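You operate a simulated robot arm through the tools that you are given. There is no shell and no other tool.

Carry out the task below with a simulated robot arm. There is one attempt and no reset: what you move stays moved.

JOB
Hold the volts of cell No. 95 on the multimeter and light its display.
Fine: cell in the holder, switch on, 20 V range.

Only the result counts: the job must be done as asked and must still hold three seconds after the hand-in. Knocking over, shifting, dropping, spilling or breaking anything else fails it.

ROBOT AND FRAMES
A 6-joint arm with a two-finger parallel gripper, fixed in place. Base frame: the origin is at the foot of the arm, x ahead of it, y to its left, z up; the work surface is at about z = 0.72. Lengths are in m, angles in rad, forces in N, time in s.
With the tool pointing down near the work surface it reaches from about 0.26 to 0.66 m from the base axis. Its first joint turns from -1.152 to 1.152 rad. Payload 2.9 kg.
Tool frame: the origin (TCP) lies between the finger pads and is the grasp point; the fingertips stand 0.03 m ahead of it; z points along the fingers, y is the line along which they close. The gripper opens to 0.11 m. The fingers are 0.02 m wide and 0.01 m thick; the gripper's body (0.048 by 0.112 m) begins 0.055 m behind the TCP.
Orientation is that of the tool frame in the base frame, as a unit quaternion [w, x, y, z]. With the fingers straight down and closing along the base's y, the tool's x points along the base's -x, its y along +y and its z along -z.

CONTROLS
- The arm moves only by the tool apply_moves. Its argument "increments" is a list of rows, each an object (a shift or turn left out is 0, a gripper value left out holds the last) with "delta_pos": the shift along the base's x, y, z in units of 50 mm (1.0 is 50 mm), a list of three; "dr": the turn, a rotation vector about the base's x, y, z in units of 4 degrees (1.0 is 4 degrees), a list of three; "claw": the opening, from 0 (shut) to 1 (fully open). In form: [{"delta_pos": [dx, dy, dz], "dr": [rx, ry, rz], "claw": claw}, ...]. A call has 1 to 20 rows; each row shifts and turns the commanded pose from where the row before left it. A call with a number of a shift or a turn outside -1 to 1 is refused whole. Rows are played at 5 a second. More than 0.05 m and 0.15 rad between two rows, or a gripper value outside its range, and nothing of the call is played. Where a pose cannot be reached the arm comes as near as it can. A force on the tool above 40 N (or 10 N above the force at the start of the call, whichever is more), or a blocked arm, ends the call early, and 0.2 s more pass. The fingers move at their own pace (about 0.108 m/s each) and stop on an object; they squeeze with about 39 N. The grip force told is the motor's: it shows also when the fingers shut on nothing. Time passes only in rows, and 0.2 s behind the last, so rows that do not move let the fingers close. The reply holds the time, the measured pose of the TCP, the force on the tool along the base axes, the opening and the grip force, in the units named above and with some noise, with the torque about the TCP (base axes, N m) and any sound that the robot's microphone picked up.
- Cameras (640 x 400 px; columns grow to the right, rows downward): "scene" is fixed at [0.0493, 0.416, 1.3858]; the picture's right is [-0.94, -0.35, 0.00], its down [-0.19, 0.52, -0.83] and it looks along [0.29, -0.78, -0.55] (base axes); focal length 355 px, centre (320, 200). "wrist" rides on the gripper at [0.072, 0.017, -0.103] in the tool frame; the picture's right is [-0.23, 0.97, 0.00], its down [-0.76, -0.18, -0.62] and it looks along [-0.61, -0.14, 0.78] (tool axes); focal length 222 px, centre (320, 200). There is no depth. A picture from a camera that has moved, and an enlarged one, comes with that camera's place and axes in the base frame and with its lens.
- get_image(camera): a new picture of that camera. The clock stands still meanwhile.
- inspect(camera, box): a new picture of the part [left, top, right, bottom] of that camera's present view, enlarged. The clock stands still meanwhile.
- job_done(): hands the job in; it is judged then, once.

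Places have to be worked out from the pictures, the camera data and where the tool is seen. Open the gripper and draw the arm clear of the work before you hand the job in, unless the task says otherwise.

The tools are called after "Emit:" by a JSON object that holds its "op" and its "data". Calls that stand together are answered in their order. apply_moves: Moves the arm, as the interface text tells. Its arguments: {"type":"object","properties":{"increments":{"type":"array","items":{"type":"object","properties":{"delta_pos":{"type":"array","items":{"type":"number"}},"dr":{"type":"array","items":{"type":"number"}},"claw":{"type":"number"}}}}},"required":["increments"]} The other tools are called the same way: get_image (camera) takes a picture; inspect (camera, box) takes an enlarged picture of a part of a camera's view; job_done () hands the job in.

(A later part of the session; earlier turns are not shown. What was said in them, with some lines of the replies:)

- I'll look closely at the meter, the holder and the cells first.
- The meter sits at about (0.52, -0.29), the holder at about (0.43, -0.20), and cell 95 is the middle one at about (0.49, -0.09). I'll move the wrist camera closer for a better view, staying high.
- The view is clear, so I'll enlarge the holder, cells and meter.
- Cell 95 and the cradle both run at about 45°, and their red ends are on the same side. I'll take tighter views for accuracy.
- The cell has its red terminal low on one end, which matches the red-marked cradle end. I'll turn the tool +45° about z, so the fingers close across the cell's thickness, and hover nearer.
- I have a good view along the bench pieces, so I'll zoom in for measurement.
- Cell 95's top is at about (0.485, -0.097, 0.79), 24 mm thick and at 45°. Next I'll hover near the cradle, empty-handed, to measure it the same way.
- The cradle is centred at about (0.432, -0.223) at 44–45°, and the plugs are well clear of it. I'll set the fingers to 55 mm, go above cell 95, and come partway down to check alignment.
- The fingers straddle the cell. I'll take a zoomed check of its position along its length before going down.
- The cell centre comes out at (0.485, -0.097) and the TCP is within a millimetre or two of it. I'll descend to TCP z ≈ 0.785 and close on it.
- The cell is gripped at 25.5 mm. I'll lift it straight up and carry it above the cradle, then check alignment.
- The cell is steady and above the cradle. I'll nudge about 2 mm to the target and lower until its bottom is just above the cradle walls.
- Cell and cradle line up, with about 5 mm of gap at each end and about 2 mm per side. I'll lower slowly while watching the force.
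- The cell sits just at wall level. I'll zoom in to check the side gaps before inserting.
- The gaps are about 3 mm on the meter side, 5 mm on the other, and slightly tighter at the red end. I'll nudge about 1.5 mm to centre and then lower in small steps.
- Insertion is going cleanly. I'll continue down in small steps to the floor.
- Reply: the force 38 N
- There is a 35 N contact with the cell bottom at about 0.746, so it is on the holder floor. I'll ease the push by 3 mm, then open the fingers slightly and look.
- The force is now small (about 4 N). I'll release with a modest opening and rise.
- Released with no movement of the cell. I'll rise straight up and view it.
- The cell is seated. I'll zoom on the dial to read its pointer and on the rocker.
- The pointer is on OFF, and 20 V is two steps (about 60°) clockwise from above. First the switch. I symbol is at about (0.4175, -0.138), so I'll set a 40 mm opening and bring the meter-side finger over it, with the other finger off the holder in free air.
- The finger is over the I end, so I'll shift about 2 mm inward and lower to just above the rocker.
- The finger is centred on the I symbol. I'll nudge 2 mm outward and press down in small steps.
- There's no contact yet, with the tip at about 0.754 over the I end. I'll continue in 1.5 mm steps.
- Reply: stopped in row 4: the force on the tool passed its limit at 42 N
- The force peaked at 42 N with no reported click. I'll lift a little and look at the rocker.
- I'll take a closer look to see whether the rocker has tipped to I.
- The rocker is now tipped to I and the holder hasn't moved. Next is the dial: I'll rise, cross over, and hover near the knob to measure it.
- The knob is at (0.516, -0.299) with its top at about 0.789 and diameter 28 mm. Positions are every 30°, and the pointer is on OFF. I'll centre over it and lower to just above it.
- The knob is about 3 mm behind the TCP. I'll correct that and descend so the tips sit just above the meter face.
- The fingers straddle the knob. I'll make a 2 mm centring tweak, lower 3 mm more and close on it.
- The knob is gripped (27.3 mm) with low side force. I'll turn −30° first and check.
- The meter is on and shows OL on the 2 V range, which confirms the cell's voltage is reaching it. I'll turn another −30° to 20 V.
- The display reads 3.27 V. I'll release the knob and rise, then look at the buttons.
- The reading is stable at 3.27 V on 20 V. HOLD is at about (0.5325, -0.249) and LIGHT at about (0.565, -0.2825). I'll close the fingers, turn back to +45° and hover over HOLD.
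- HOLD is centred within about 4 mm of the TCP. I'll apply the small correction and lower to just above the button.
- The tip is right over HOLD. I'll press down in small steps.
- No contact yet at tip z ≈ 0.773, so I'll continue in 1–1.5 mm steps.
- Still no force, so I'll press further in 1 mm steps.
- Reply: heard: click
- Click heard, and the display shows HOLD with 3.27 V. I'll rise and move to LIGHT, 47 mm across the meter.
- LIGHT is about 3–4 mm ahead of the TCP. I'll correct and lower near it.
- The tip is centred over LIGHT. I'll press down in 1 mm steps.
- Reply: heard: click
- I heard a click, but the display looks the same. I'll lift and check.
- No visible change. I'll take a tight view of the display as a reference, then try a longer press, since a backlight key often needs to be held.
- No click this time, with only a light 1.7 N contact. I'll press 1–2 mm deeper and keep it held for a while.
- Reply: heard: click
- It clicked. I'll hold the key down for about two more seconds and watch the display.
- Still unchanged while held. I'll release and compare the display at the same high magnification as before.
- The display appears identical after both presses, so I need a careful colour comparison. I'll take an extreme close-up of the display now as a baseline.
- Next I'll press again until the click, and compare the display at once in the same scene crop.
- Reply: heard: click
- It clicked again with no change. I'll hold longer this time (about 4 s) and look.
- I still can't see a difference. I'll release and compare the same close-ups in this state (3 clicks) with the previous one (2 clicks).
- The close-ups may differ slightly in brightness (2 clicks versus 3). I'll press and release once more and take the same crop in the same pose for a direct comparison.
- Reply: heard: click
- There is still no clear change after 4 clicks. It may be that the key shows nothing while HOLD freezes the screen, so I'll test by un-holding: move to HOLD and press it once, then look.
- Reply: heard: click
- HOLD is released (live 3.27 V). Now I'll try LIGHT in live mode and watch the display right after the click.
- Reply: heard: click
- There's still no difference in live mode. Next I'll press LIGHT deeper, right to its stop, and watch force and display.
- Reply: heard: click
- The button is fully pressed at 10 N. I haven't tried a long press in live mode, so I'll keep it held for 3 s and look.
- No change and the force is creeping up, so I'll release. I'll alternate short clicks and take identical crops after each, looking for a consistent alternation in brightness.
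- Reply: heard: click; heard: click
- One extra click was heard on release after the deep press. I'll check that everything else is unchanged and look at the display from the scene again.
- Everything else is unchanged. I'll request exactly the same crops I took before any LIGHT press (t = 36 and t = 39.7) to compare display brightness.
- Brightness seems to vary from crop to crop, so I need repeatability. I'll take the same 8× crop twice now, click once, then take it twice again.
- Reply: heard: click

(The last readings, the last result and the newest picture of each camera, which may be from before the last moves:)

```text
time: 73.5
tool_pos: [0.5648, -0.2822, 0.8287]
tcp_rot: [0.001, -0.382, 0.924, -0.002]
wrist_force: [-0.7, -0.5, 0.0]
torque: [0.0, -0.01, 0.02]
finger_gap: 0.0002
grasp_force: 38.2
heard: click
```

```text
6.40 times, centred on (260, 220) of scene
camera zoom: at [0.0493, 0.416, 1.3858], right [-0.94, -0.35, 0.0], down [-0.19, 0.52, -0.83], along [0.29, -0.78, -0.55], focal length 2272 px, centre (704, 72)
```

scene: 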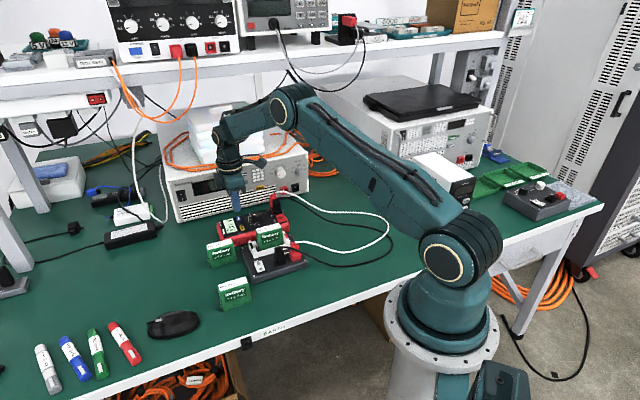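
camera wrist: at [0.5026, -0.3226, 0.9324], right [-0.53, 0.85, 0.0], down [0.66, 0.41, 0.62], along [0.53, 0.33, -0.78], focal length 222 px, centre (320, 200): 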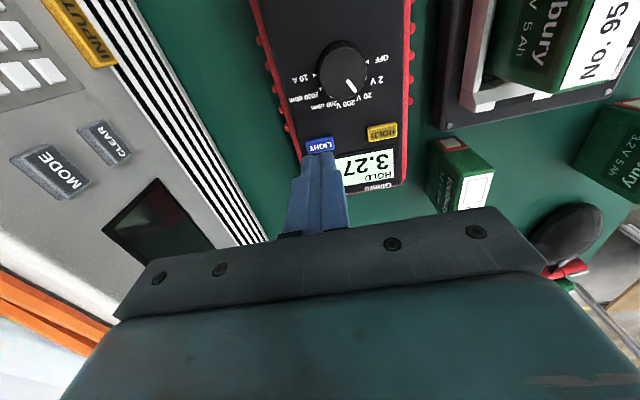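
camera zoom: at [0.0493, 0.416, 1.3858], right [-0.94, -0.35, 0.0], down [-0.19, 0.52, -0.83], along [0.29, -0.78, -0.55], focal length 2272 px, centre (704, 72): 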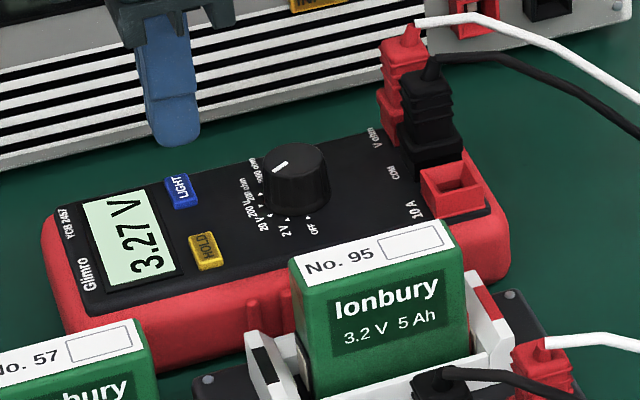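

A click clearly makes no visible difference. Before resetting the meter, one more test: a much longer press (about 8 s) at normal depth.

Emit:
{"op": "apply_moves", "data": {"increments": [{"delta_pos": [0, 0, -0.42]}, {"delta_pos": [0, 0, -0.17]}, {"delta_pos": [0, 0, -0.04]}, {}, {}, {}, {}, {}, {}, {}, {}, {}, {}, {}, {}, {}, {}, {}, {}, {}]}}

Emit:
{"op": "apply_moves", "data": {"increments": [{}, {}, {}, {}, {}, {}, {}, {}, {}, {}, {}, {}, {}, {}, {}, {}, {}, {}, {}, {}]}}

Emit:
{"op": "inspect", "data": {"camera": "scene", "box": [228, 216, 240, 226]}}

Emit:
{"op": "apply_moves", "data": {"increments": [{"delta_pos": [0, 0, 0.21]}, {"delta_pos": [0, 0, 0.42]}, {}, {}]}}

Emit:
{"op": "inspect", "data": {"camera": "scene", "box": [210, 195, 280, 245]}}

```text
time: 77.7
tool_pos: [0.5644, -0.284, 0.7964]
tcp_rot: [0.002, -0.382, 0.924, -0.002]
wrist_force: [1.9, -1.8, 8.4]
torque: [-0.02, -0.08, 0.01]
finger_gap: 0.0
grasp_force: 37.4
heard: click
```

```text
time: 81.9
tool_pos: [0.5647, -0.2829, 0.7968]
tcp_rot: [0.0, -0.382, 0.924, -0.001]
wrist_force: [-0.4, 0.7, 8.2]
torque: [0.03, 0.02, 0.01]
finger_gap: 0.0001
grasp_force: 37.7
```

```text
16.00 times, centred on (234, 221) of scene
camera zoom: at [0.0491, 0.4161, 1.3858], right [-0.94, -0.35, 0.0], down [-0.19, 0.52, -0.83], along [0.29, -0.78, -0.55], focal length 5679 px, centre (1696, -136)
```

zoom: 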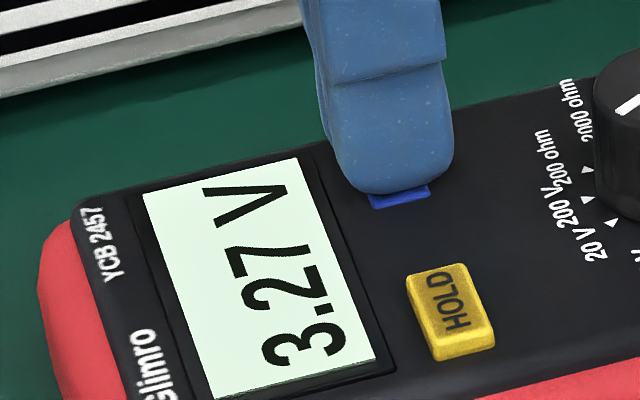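

```text
time: 82.9
tool_pos: [0.5661, -0.2827, 0.8282]
tcp_rot: [0.001, -0.383, 0.924, -0.001]
wrist_force: [-0.8, 0.4, 0.2]
torque: [-0.03, -0.01, 0.0]
finger_gap: 0.0004
grasp_force: 38.2
```

```text
8.00 times, centred on (245, 220) of scene
camera zoom: at [0.0493, 0.416, 1.3858], right [-0.94, -0.35, 0.0], down [-0.19, 0.52, -0.83], along [0.29, -0.78, -0.55], focal length 2840 px, centre (920, 40)
```

zoom: 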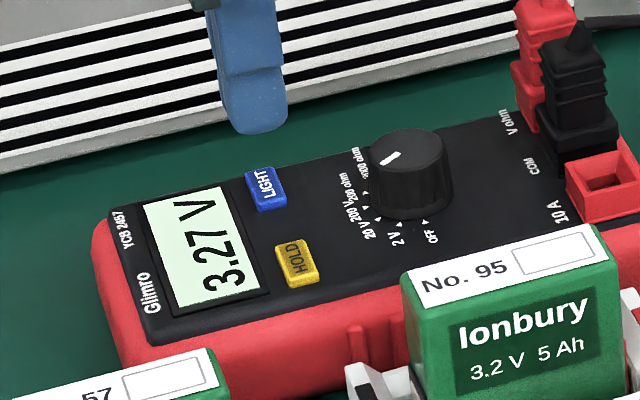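

An 8 s press does nothing visible either, and my click count is no longer certain. I'll reset the meter: regrip the knob, turn it to OFF and look at the display, then return to 20 V. First I'll go back over the knob at the −15° yaw.

Emit:
{"op": "apply_moves", "data": {"increments": [{"delta_pos": [0, 0, 0.8]}, {"delta_pos": [-0.0633, -0.021, 0], "dr": [0, 0, -0.9375], "claw": 0.4}, {"delta_pos": [-0.0633, -0.021, 0], "dr": [0, 0, -0.9375]}, {"delta_pos": [-0.0633, -0.021, 0], "dr": [0, 0, -0.9375]}, {"delta_pos": [-0.0633, -0.021, 0], "dr": [0, 0, -0.9375]}, {"delta_pos": [-0.0633, -0.021, 0], "dr": [0, 0, -0.9375]}, {"delta_pos": [-0.0633, -0.021, 0], "dr": [0, 0, -0.9375]}, {"delta_pos": [-0.0633, -0.021, 0], "dr": [0, 0, -0.9375]}, {"delta_pos": [-0.0633, -0.021, 0], "dr": [0, 0, -0.9375]}, {"delta_pos": [-0.0633, -0.021, 0], "dr": [0, 0, -0.9375]}, {"delta_pos": [-0.0633, -0.021, 0], "dr": [0, 0, -0.9375]}, {"delta_pos": [-0.0633, -0.021, 0], "dr": [0, 0, -0.9375]}, {"delta_pos": [-0.0633, -0.021, 0], "dr": [0, 0, -0.9375]}, {"delta_pos": [-0.0633, -0.021, 0], "dr": [0, 0, -0.9375]}, {"delta_pos": [-0.0633, -0.021, 0], "dr": [0, 0, -0.9375]}, {"delta_pos": [-0.0633, -0.021, 0], "dr": [0, 0, -0.9375]}, {"delta_pos": [-0.0633, -0.021, 0], "dr": [0, 0, -0.9375]}, {}]}}

Emit:
{"op": "inspect", "data": {"camera": "wrist", "box": [230, 80, 410, 220]}}

Emit:
{"op": "inspect", "data": {"camera": "scene", "box": [210, 190, 310, 250]}}

```text
time: 86.7
tool_pos: [0.5145, -0.2996, 0.8682]
tcp_rot: [0.0, 0.132, 0.991, -0.002]
wrist_force: [0.1, -0.7, -0.3]
torque: [-0.02, 0.04, 0.02]
finger_gap: 0.0443
grasp_force: 0.1
```

```text
2.86 times, centred on (320, 150) of wrist
camera zoom: at [0.4496, -0.2643, 0.9721], right [0.47, 0.88, 0.0], down [0.69, -0.37, 0.62], along [0.55, -0.3, -0.78], focal length 635 px, centre (320, 343)
```

zoom: 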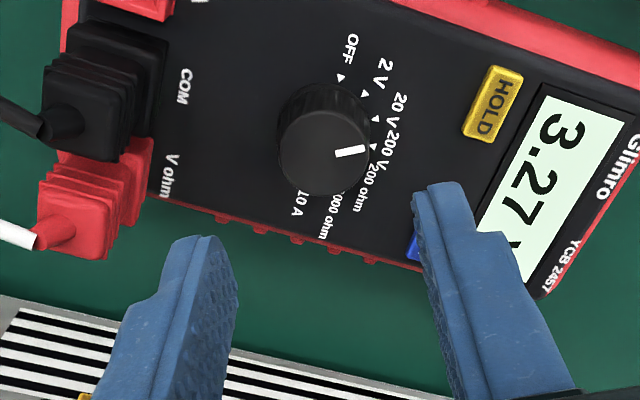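

```text
6.40 times, centred on (260, 220) of scene
camera zoom: at [0.0493, 0.416, 1.3858], right [-0.94, -0.35, 0.0], down [-0.19, 0.52, -0.83], along [0.29, -0.78, -0.55], focal length 2272 px, centre (704, 72)
```

zoom: 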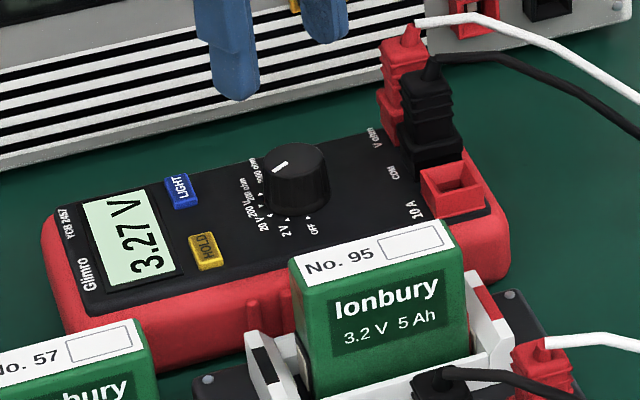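

I'm centred within 2 mm of the knob. I'll descend, grip, and turn +60° to OFF.

Emit:
{"op": "apply_moves", "data": {"increments": [{"delta_pos": [0, 0.024, -0.5]}, {"delta_pos": [0, 0, -0.5]}, {"delta_pos": [0, 0, -0.29]}, {}, {"claw": 0}, {}, {}, {}]}}

Emit:
{"op": "apply_moves", "data": {"increments": [{"dr": [0, 0, 0.83]}, {"dr": [0, 0, 0.83]}, {"dr": [0, 0, 0.83]}, {"dr": [0, 0, 0.83]}, {"dr": [0, 0, 0.83]}, {"dr": [0, 0, 0.83]}, {"dr": [0, 0, 0.84]}, {"dr": [0, 0, 0.84]}, {"dr": [0, 0, 0.84]}, {"dr": [0, 0, 0.83]}, {"dr": [0, 0, 0.83]}, {"dr": [0, 0, 0.83]}, {"dr": [0, 0, 0.83]}, {"dr": [0, 0, 0.83]}, {"dr": [0, 0, 0.83]}, {"dr": [0, 0, 0.84]}, {"dr": [0, 0, 0.84]}, {"dr": [0, 0, 0.84]}, {}, {}]}}

Emit:
{"op": "inspect", "data": {"camera": "scene", "box": [210, 190, 310, 250]}}

Emit:
{"op": "inspect", "data": {"camera": "wrist", "box": [230, 80, 410, 220]}}

```text
time: 88.5
tool_pos: [0.5159, -0.2981, 0.8038]
tcp_rot: [0.0, 0.132, 0.991, -0.002]
wrist_force: [1.0, 2.1, 0.2]
torque: [0.03, -0.1, 0.05]
finger_gap: 0.0272
grasp_force: 39.9
```

```text
time: 92.7
tool_pos: [0.5142, -0.2984, 0.8037]
tcp_rot: [0.001, -0.384, 0.924, -0.001]
wrist_force: [-11.9, 5.9, 20.7]
torque: [0.3, 0.34, -0.17]
finger_gap: 0.0277
grasp_force: 38.9
```

```text
6.40 times, centred on (260, 220) of scene
camera zoom: at [0.0487, 0.4164, 1.3857], right [-0.94, -0.35, 0.0], down [-0.19, 0.52, -0.83], along [0.29, -0.78, -0.55], focal length 2272 px, centre (704, 72)
```

zoom: 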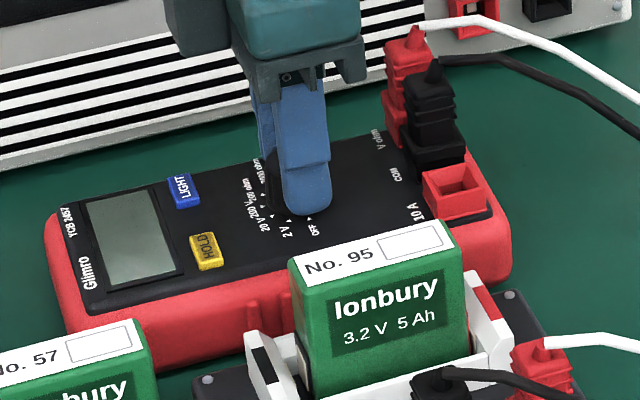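

```text
2.86 times, centred on (320, 150) of wrist
camera zoom: at [0.4511, -0.3381, 0.9078], right [-0.53, 0.85, 0.0], down [0.66, 0.41, 0.62], along [0.53, 0.33, -0.78], focal length 635 px, centre (320, 343)
```

zoom: 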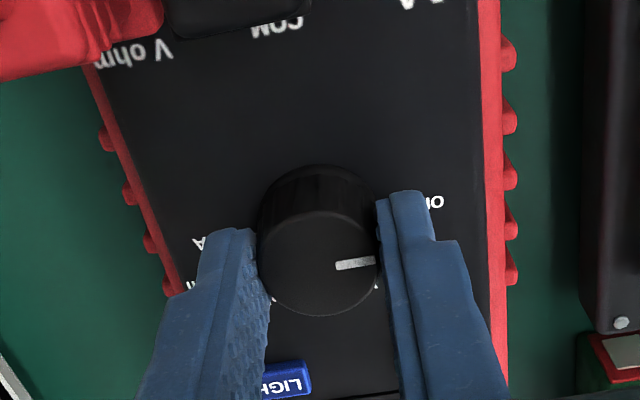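

OFF reached and the display is blank. Now I'll turn −60° back to 20 V, checking the display on the way (at 2 V) for its fresh state.

Emit:
{"op": "apply_moves", "data": {"increments": [{"dr": [0, 0, -0.83]}, {"dr": [0, 0, -0.83]}, {"dr": [0, 0, -0.83]}, {"dr": [0, 0, -0.83]}, {"dr": [0, 0, -0.83]}, {"dr": [0, 0, -0.83]}, {"dr": [0, 0, -0.84]}, {"dr": [0, 0, -0.84]}, {"dr": [0, 0, -0.84]}, {"dr": [0, 0, -0.83]}, {"dr": [0, 0, -0.83]}, {"dr": [0, 0, -0.83]}, {"dr": [0, 0, -0.83]}, {"dr": [0, 0, -0.83]}, {"dr": [0, 0, -0.83]}, {"dr": [0, 0, -0.84]}, {"dr": [0, 0, -0.84]}, {"dr": [0, 0, -0.84]}, {}, {}]}}

Emit:
{"op": "inspect", "data": {"camera": "scene", "box": [210, 190, 310, 250]}}

Emit:
{"op": "inspect", "data": {"camera": "wrist", "box": [250, 100, 430, 230]}}

```text
time: 96.9
tool_pos: [0.513, -0.2984, 0.8028]
tcp_rot: [0.0, 0.131, 0.991, -0.003]
wrist_force: [-1.1, 0.0, -0.3]
torque: [0.0, -0.08, 0.02]
finger_gap: 0.0275
grasp_force: 38.9
```

```text
6.40 times, centred on (260, 220) of scene
camera zoom: at [0.0492, 0.4161, 1.3858], right [-0.94, -0.35, 0.0], down [-0.19, 0.52, -0.83], along [0.29, -0.78, -0.55], focal length 2272 px, centre (704, 72)
```

zoom: 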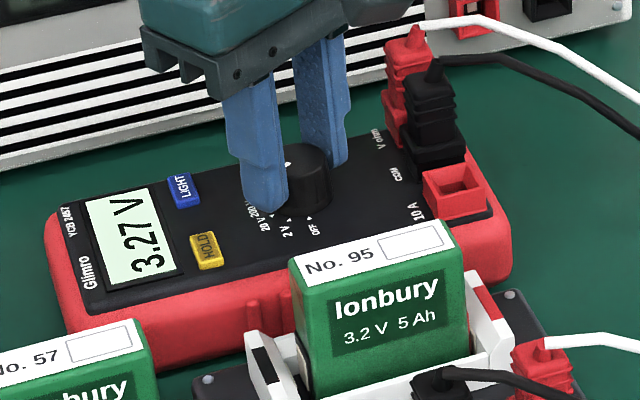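

```text
3.08 times, centred on (340, 165) of wrist
camera zoom: at [0.4496, -0.2639, 0.9078], right [0.47, 0.88, 0.0], down [0.69, -0.37, 0.62], along [0.55, -0.3, -0.78], focal length 684 px, centre (258, 308)
```

zoom: 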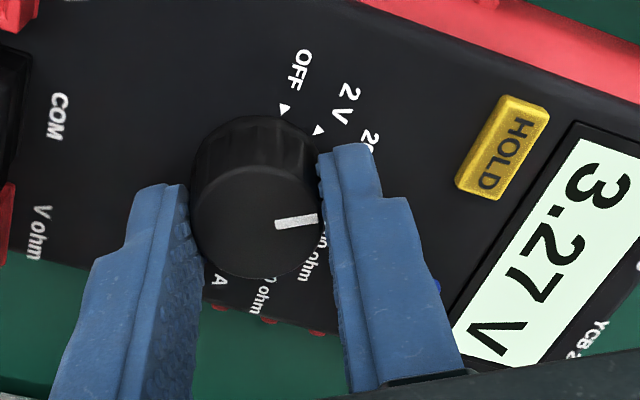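

The meter is fresh on 20 V and reads 3.27 V. I'll release the knob, rise, and return to the LIGHT position at +45° for a single careful press.

Emit:
{"op": "apply_moves", "data": {"increments": [{"claw": 0.4}, {}, {}, {"delta_pos": [0, 0, 0.5]}, {"delta_pos": [0, 0, 0.7]}, {}]}}

Emit:
{"op": "apply_moves", "data": {"increments": [{"delta_pos": [0.0633, 0.02, 0], "dr": [0, 0, 0.9375], "claw": 0}, {"delta_pos": [0.0633, 0.02, 0], "dr": [0, 0, 0.9375]}, {"delta_pos": [0.0633, 0.02, 0], "dr": [0, 0, 0.9375]}, {"delta_pos": [0.0633, 0.02, 0], "dr": [0, 0, 0.9375]}, {"delta_pos": [0.0633, 0.02, 0], "dr": [0, 0, 0.9375]}, {"delta_pos": [0.0633, 0.02, 0], "dr": [0, 0, 0.9375]}, {"delta_pos": [0.0633, 0.02, 0], "dr": [0, 0, 0.9375]}, {"delta_pos": [0.0633, 0.02, 0], "dr": [0, 0, 0.9375]}, {"delta_pos": [0.0633, 0.02, 0], "dr": [0, 0, 0.9375]}, {"delta_pos": [0.0633, 0.02, 0], "dr": [0, 0, 0.9375]}, {"delta_pos": [0.0633, 0.02, 0], "dr": [0, 0, 0.9375]}, {"delta_pos": [0.0633, 0.02, 0], "dr": [0, 0, 0.9375]}, {"delta_pos": [0.0633, 0.02, 0], "dr": [0, 0, 0.9375]}, {"delta_pos": [0.0633, 0.02, 0], "dr": [0, 0, 0.9375]}, {"delta_pos": [0.0633, 0.02, 0], "dr": [0, 0, 0.9375]}, {"delta_pos": [0.0633, 0.02, 0], "dr": [0, 0, 0.9375]}, {}, {"delta_pos": [0, 0, -0.7]}, {}]}}

Emit:
{"op": "inspect", "data": {"camera": "wrist", "box": [250, 90, 430, 220]}}

Emit:
{"op": "inspect", "data": {"camera": "wrist", "box": [335, 145, 400, 190]}}

Emit:
{"op": "inspect", "data": {"camera": "scene", "box": [210, 195, 280, 245]}}

```text
time: 98.3
tool_pos: [0.5154, -0.2983, 0.8631]
tcp_rot: [0.0, 0.131, 0.991, -0.002]
wrist_force: [-0.6, 0.7, -0.5]
torque: [0.01, 0.0, -0.03]
finger_gap: 0.044
grasp_force: 0.1
```

```text
time: 102.3
tool_pos: [0.5656, -0.2823, 0.8269]
tcp_rot: [0.001, -0.382, 0.924, -0.003]
wrist_force: [-0.2, -0.2, 0.1]
torque: [0.02, -0.02, 0.03]
finger_gap: 0.0002
grasp_force: 37.3
```

```text
3.08 times, centred on (340, 155) of wrist
camera zoom: at [0.5026, -0.3228, 0.9306], right [-0.53, 0.85, 0.0], down [0.66, 0.41, 0.62], along [0.53, 0.33, -0.78], focal length 684 px, centre (258, 338)
```

zoom: 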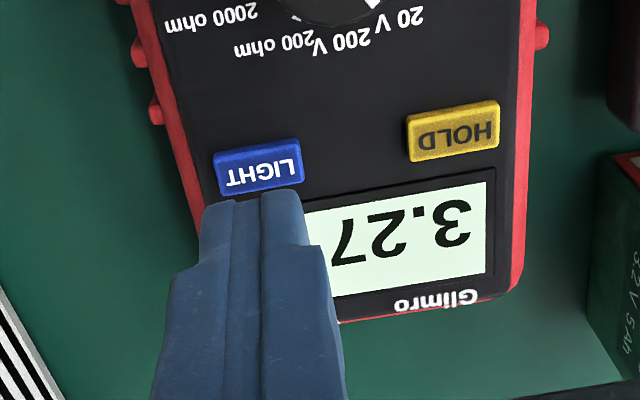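

```text
8.89 times, centred on (368, 168) of wrist
camera zoom: at [0.5026, -0.3228, 0.9306], right [-0.53, 0.85, 0.0], down [0.66, 0.41, 0.62], along [0.53, 0.33, -0.78], focal length 1974 px, centre (-102, 489)
```

zoom: 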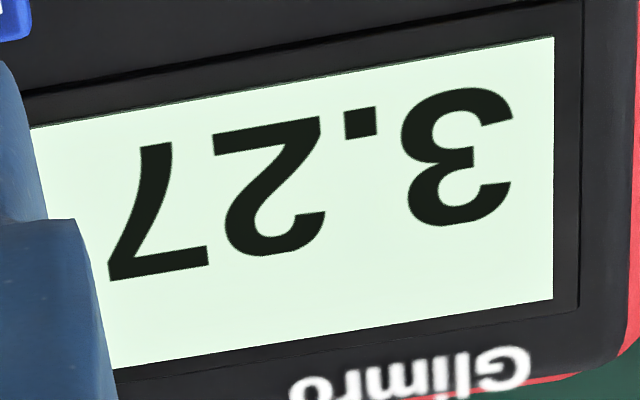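

```text
8.00 times, centred on (245, 220) of scene
camera zoom: at [0.0493, 0.416, 1.3858], right [-0.94, -0.35, 0.0], down [-0.19, 0.52, -0.83], along [0.29, -0.78, -0.55], focal length 2840 px, centre (920, 40)
```

zoom: 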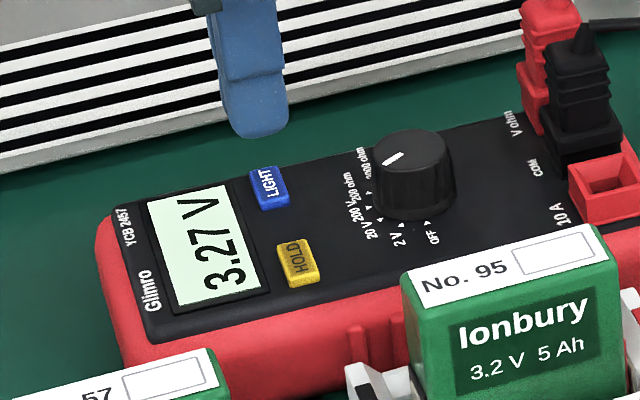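

The meter is within about 1 mm of where it was. Now one careful press: slow down to the click, then a separate slow release, listening to each.

Emit:
{"op": "apply_moves", "data": {"increments": [{"delta_pos": [0, 0, -0.35]}, {"delta_pos": [0, 0, -0.17]}, {"delta_pos": [0, 0, -0.04]}, {"delta_pos": [0, 0, -0.02]}, {"delta_pos": [0, 0, -0.02]}, {}]}}

Emit:
{"op": "inspect", "data": {"camera": "scene", "box": [210, 195, 280, 245]}}

```text
time: 103.7
tool_pos: [0.566, -0.2821, 0.7983]
tcp_rot: [0.001, -0.383, 0.924, -0.002]
wrist_force: [-1.7, 0.5, 2.3]
torque: [0.01, 0.05, 0.01]
finger_gap: 0.0001
grasp_force: 37.5
heard: click
```

```text
8.00 times, centred on (245, 220) of scene
camera zoom: at [0.0492, 0.4161, 1.3858], right [-0.94, -0.35, 0.0], down [-0.19, 0.52, -0.83], along [0.29, -0.78, -0.55], focal length 2840 px, centre (920, 40)
```

zoom: 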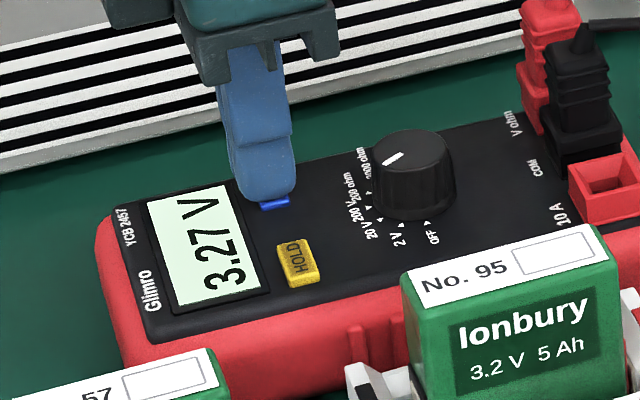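

One click was heard. I'll release slowly now and look again.

Emit:
{"op": "apply_moves", "data": {"increments": [{"delta_pos": [0, 0, 0.06]}, {"delta_pos": [0, 0, 0.14]}, {"delta_pos": [0, 0, 0.4]}, {}, {}]}}

Emit:
{"op": "inspect", "data": {"camera": "wrist", "box": [250, 90, 430, 220]}}

Emit:
{"op": "inspect", "data": {"camera": "wrist", "box": [335, 145, 400, 190]}}

Emit:
{"op": "inspect", "data": {"camera": "scene", "box": [210, 195, 280, 245]}}

```text
time: 104.9
tool_pos: [0.5648, -0.2825, 0.8295]
tcp_rot: [0.001, -0.382, 0.924, -0.002]
wrist_force: [0.2, 0.1, -0.6]
torque: [0.01, 0.01, 0.0]
finger_gap: 0.0
grasp_force: 37.8
```

```text
3.08 times, centred on (340, 155) of wrist
camera zoom: at [0.5029, -0.3228, 0.9329], right [-0.53, 0.85, 0.0], down [0.66, 0.41, 0.62], along [0.53, 0.33, -0.78], focal length 684 px, centre (258, 338)
```

zoom: 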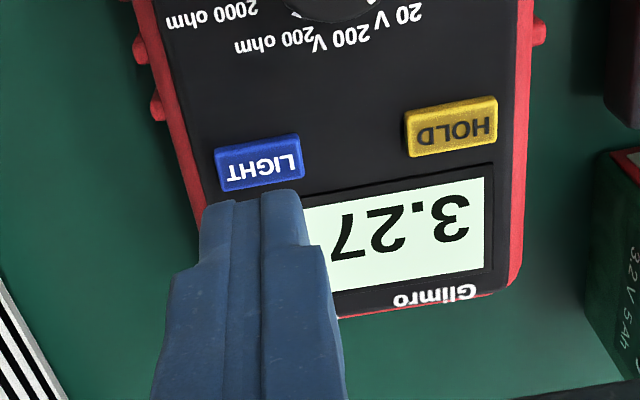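

```text
8.89 times, centred on (368, 168) of wrist
camera zoom: at [0.5029, -0.3228, 0.9329], right [-0.53, 0.85, 0.0], down [0.66, 0.41, 0.62], along [0.53, 0.33, -0.78], focal length 1974 px, centre (-102, 489)
```

zoom: 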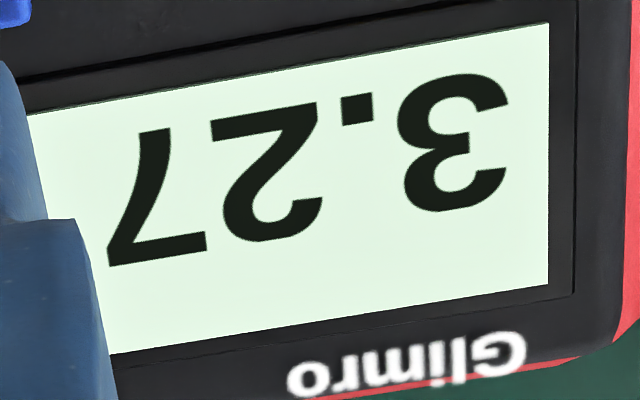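

```text
8.00 times, centred on (245, 220) of scene
camera zoom: at [0.0493, 0.416, 1.3858], right [-0.94, -0.35, 0.0], down [-0.19, 0.52, -0.83], along [0.29, -0.78, -0.55], focal length 2840 px, centre (920, 40)
```

zoom: 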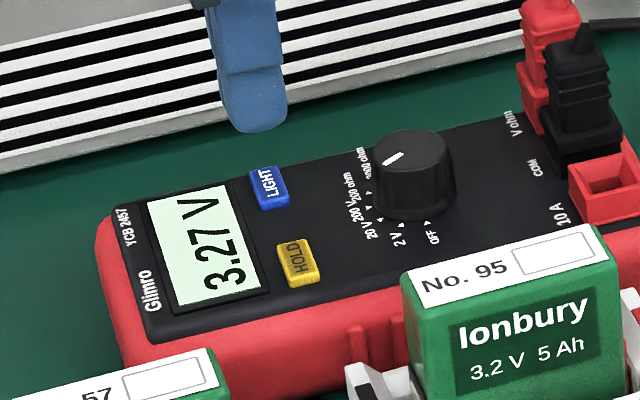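

The state is as certain as I can make it: a fresh power-on followed by exactly one LIGHT click. Now I'll press HOLD once, gently, to freeze the 3.27 V.

Emit:
{"op": "apply_moves", "data": {"increments": [{"delta_pos": [-0.361, 0.325, 0]}, {"delta_pos": [-0.361, 0.325, 0]}, {}, {"delta_pos": [0, 0, -0.4]}, {"delta_pos": [0, 0, -0.15]}, {"delta_pos": [0, 0, -0.03]}, {}]}}

Emit:
{"op": "inspect", "data": {"camera": "scene", "box": [210, 195, 280, 245]}}

```text
time: 106.5
tool_pos: [0.5287, -0.2504, 0.8005]
tcp_rot: [0.001, -0.382, 0.924, -0.001]
wrist_force: [0.6, 0.4, 0.6]
torque: [0.0, 0.01, 0.0]
finger_gap: 0.0
grasp_force: 38.2
```

```text
8.00 times, centred on (245, 220) of scene
camera zoom: at [0.0493, 0.416, 1.3858], right [-0.94, -0.35, 0.0], down [-0.19, 0.52, -0.83], along [0.29, -0.78, -0.55], focal length 2840 px, centre (920, 40)
```

zoom: 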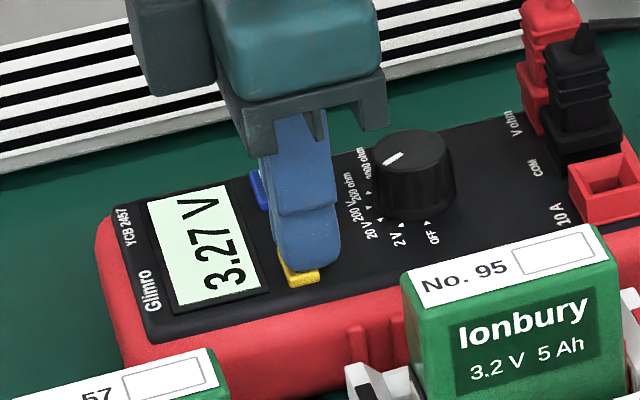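

Not quite pressed yet. I'll go 2–3 mm further in 1 mm steps.

Emit:
{"op": "apply_moves", "data": {"increments": [{"delta_pos": [0, 0, -0.02]}, {"delta_pos": [0, 0, -0.02]}, {}]}}

Emit:
{"op": "inspect", "data": {"camera": "scene", "box": [210, 195, 280, 245]}}

```text
time: 107.3
tool_pos: [0.5291, -0.2503, 0.7973]
tcp_rot: [0.002, -0.382, 0.924, -0.001]
wrist_force: [1.2, -0.4, 3.0]
torque: [-0.03, -0.04, 0.0]
finger_gap: 0.0002
grasp_force: 37.6
heard: click
```

```text
8.00 times, centred on (245, 220) of scene
camera zoom: at [0.0493, 0.4161, 1.3858], right [-0.94, -0.35, 0.0], down [-0.19, 0.52, -0.83], along [0.29, -0.78, -0.55], focal length 2840 px, centre (920, 40)
```

zoom: 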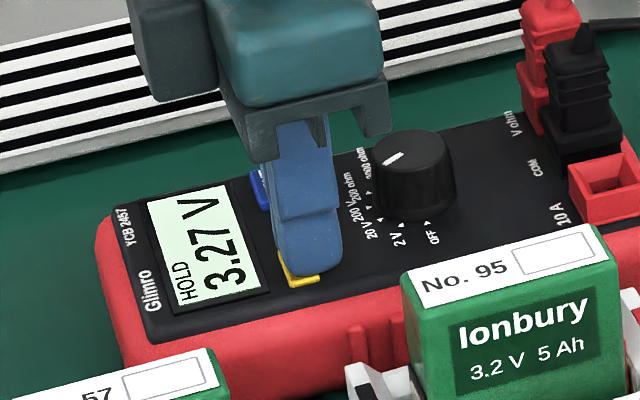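

HOLD 3.27 V is shown. I'll rise gently, clear the meter, open the gripper, and take clean views.

Emit:
{"op": "apply_moves", "data": {"increments": [{"delta_pos": [0, 0, 0.06]}, {"delta_pos": [0, 0, 0.14]}, {"delta_pos": [0, 0, 0.8]}, {"delta_pos": [0, 0, 0.95]}, {"delta_pos": [-0.4, 0, 0.8]}, {"delta_pos": [-0.6, 0, 0.7], "claw": 0.6}, {"delta_pos": [-0.6, 0, 0.5]}, {}]}}

Emit:
{"op": "get_image", "data": {"camera": "scene"}}

Emit:
{"op": "inspect", "data": {"camera": "scene", "box": [225, 215, 250, 235]}}

Emit:
{"op": "inspect", "data": {"camera": "scene", "box": [190, 180, 330, 320]}}

Emit:
{"op": "get_image", "data": {"camera": "wrist"}}

```text
time: 109.1
tool_pos: [0.4493, -0.2493, 0.9972]
tcp_rot: [0.001, -0.381, 0.924, -0.002]
wrist_force: [0.3, 0.0, -0.3]
torque: [0.0, -0.05, 0.02]
finger_gap: 0.0661
grasp_force: 0.0
```

```text
taken
```

scene: 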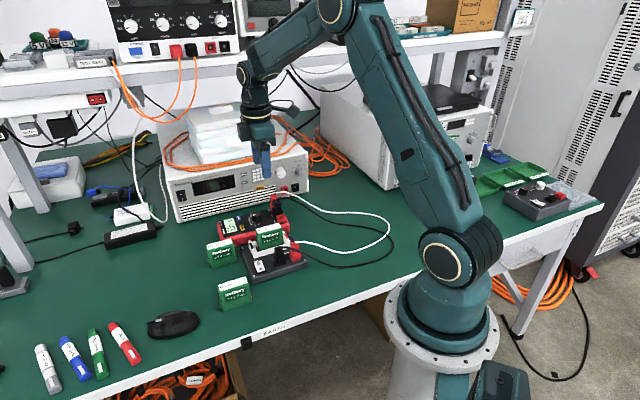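

```text
16.00 times, centred on (238, 225) of scene
camera zoom: at [0.0493, 0.4161, 1.3858], right [-0.94, -0.35, 0.0], down [-0.19, 0.52, -0.83], along [0.29, -0.78, -0.55], focal length 5679 px, centre (1640, -200)
```

zoom: 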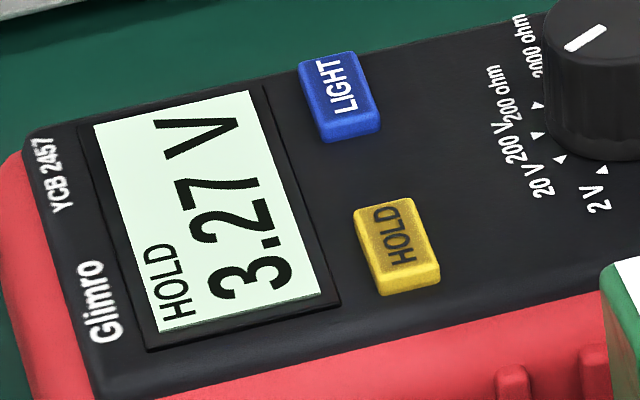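

```text
2.86 times, centred on (260, 250) of scene
camera zoom: at [0.0493, 0.4161, 1.3858], right [-0.94, -0.35, 0.0], down [-0.19, 0.52, -0.83], along [0.29, -0.78, -0.55], focal length 1014 px, centre (491, 57)
```

zoom: 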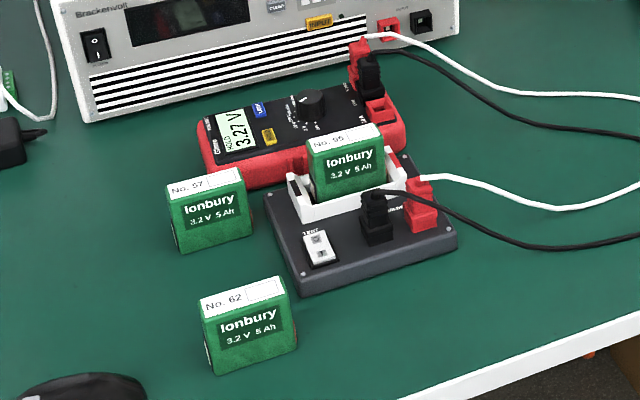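

```text
taken
camera wrist: at [0.3868, -0.2895, 1.1009], right [-0.53, 0.85, 0.0], down [0.66, 0.41, 0.62], along [0.53, 0.33, -0.78], focal length 222 px, centre (320, 200)
```

wrist: 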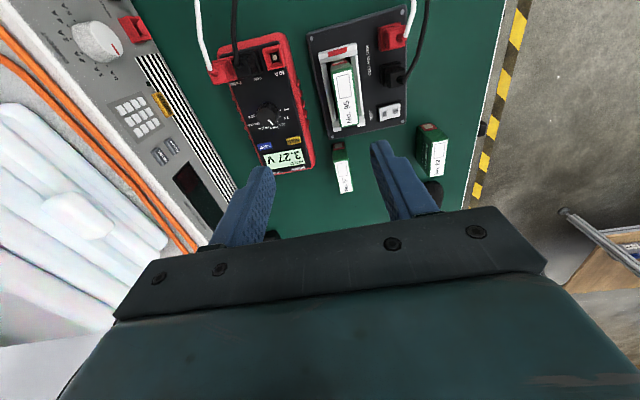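

All is in place: cell 95 is in the holder, TEST is on, the dial is at 20 V and the display holds 3.27 V. LIGHT was pressed once after the reset, and the arm is clear with the gripper open. I never saw the display change with LIGHT, so I can't confirm from the pictures that it is lit. I'm handing in now.

Emit:
{"op": "job_done", "data": {}}

```text
The job is handed in.
```

The multimeter is holding cell No. 95's voltage at 3.27 V, but I can't confirm that its display is lit. I handed the job in as it stands.

- **Cell and switch:** Cell 95 is in the holder with its red end at the red mark. The TEST switch is on and the dial is at 20 V.
- **Hold:** The display shows HOLD with 3.27 V.
- **Light:** The LIGHT button clicked when pressed, but the display never looked different in any picture, including after long presses. To get back to a known state I turned the meter off and on, then pressed LIGHT once. It should be lit if the button works as a toggle and switching off clears it. I have no visual proof of either.
- **Meter shift:** The meter turned slightly when I took the dial back to OFF, moving it about 1 mm. I saw nothing else shifted or knocked over.

The arm is clear of the work and the gripper is open.
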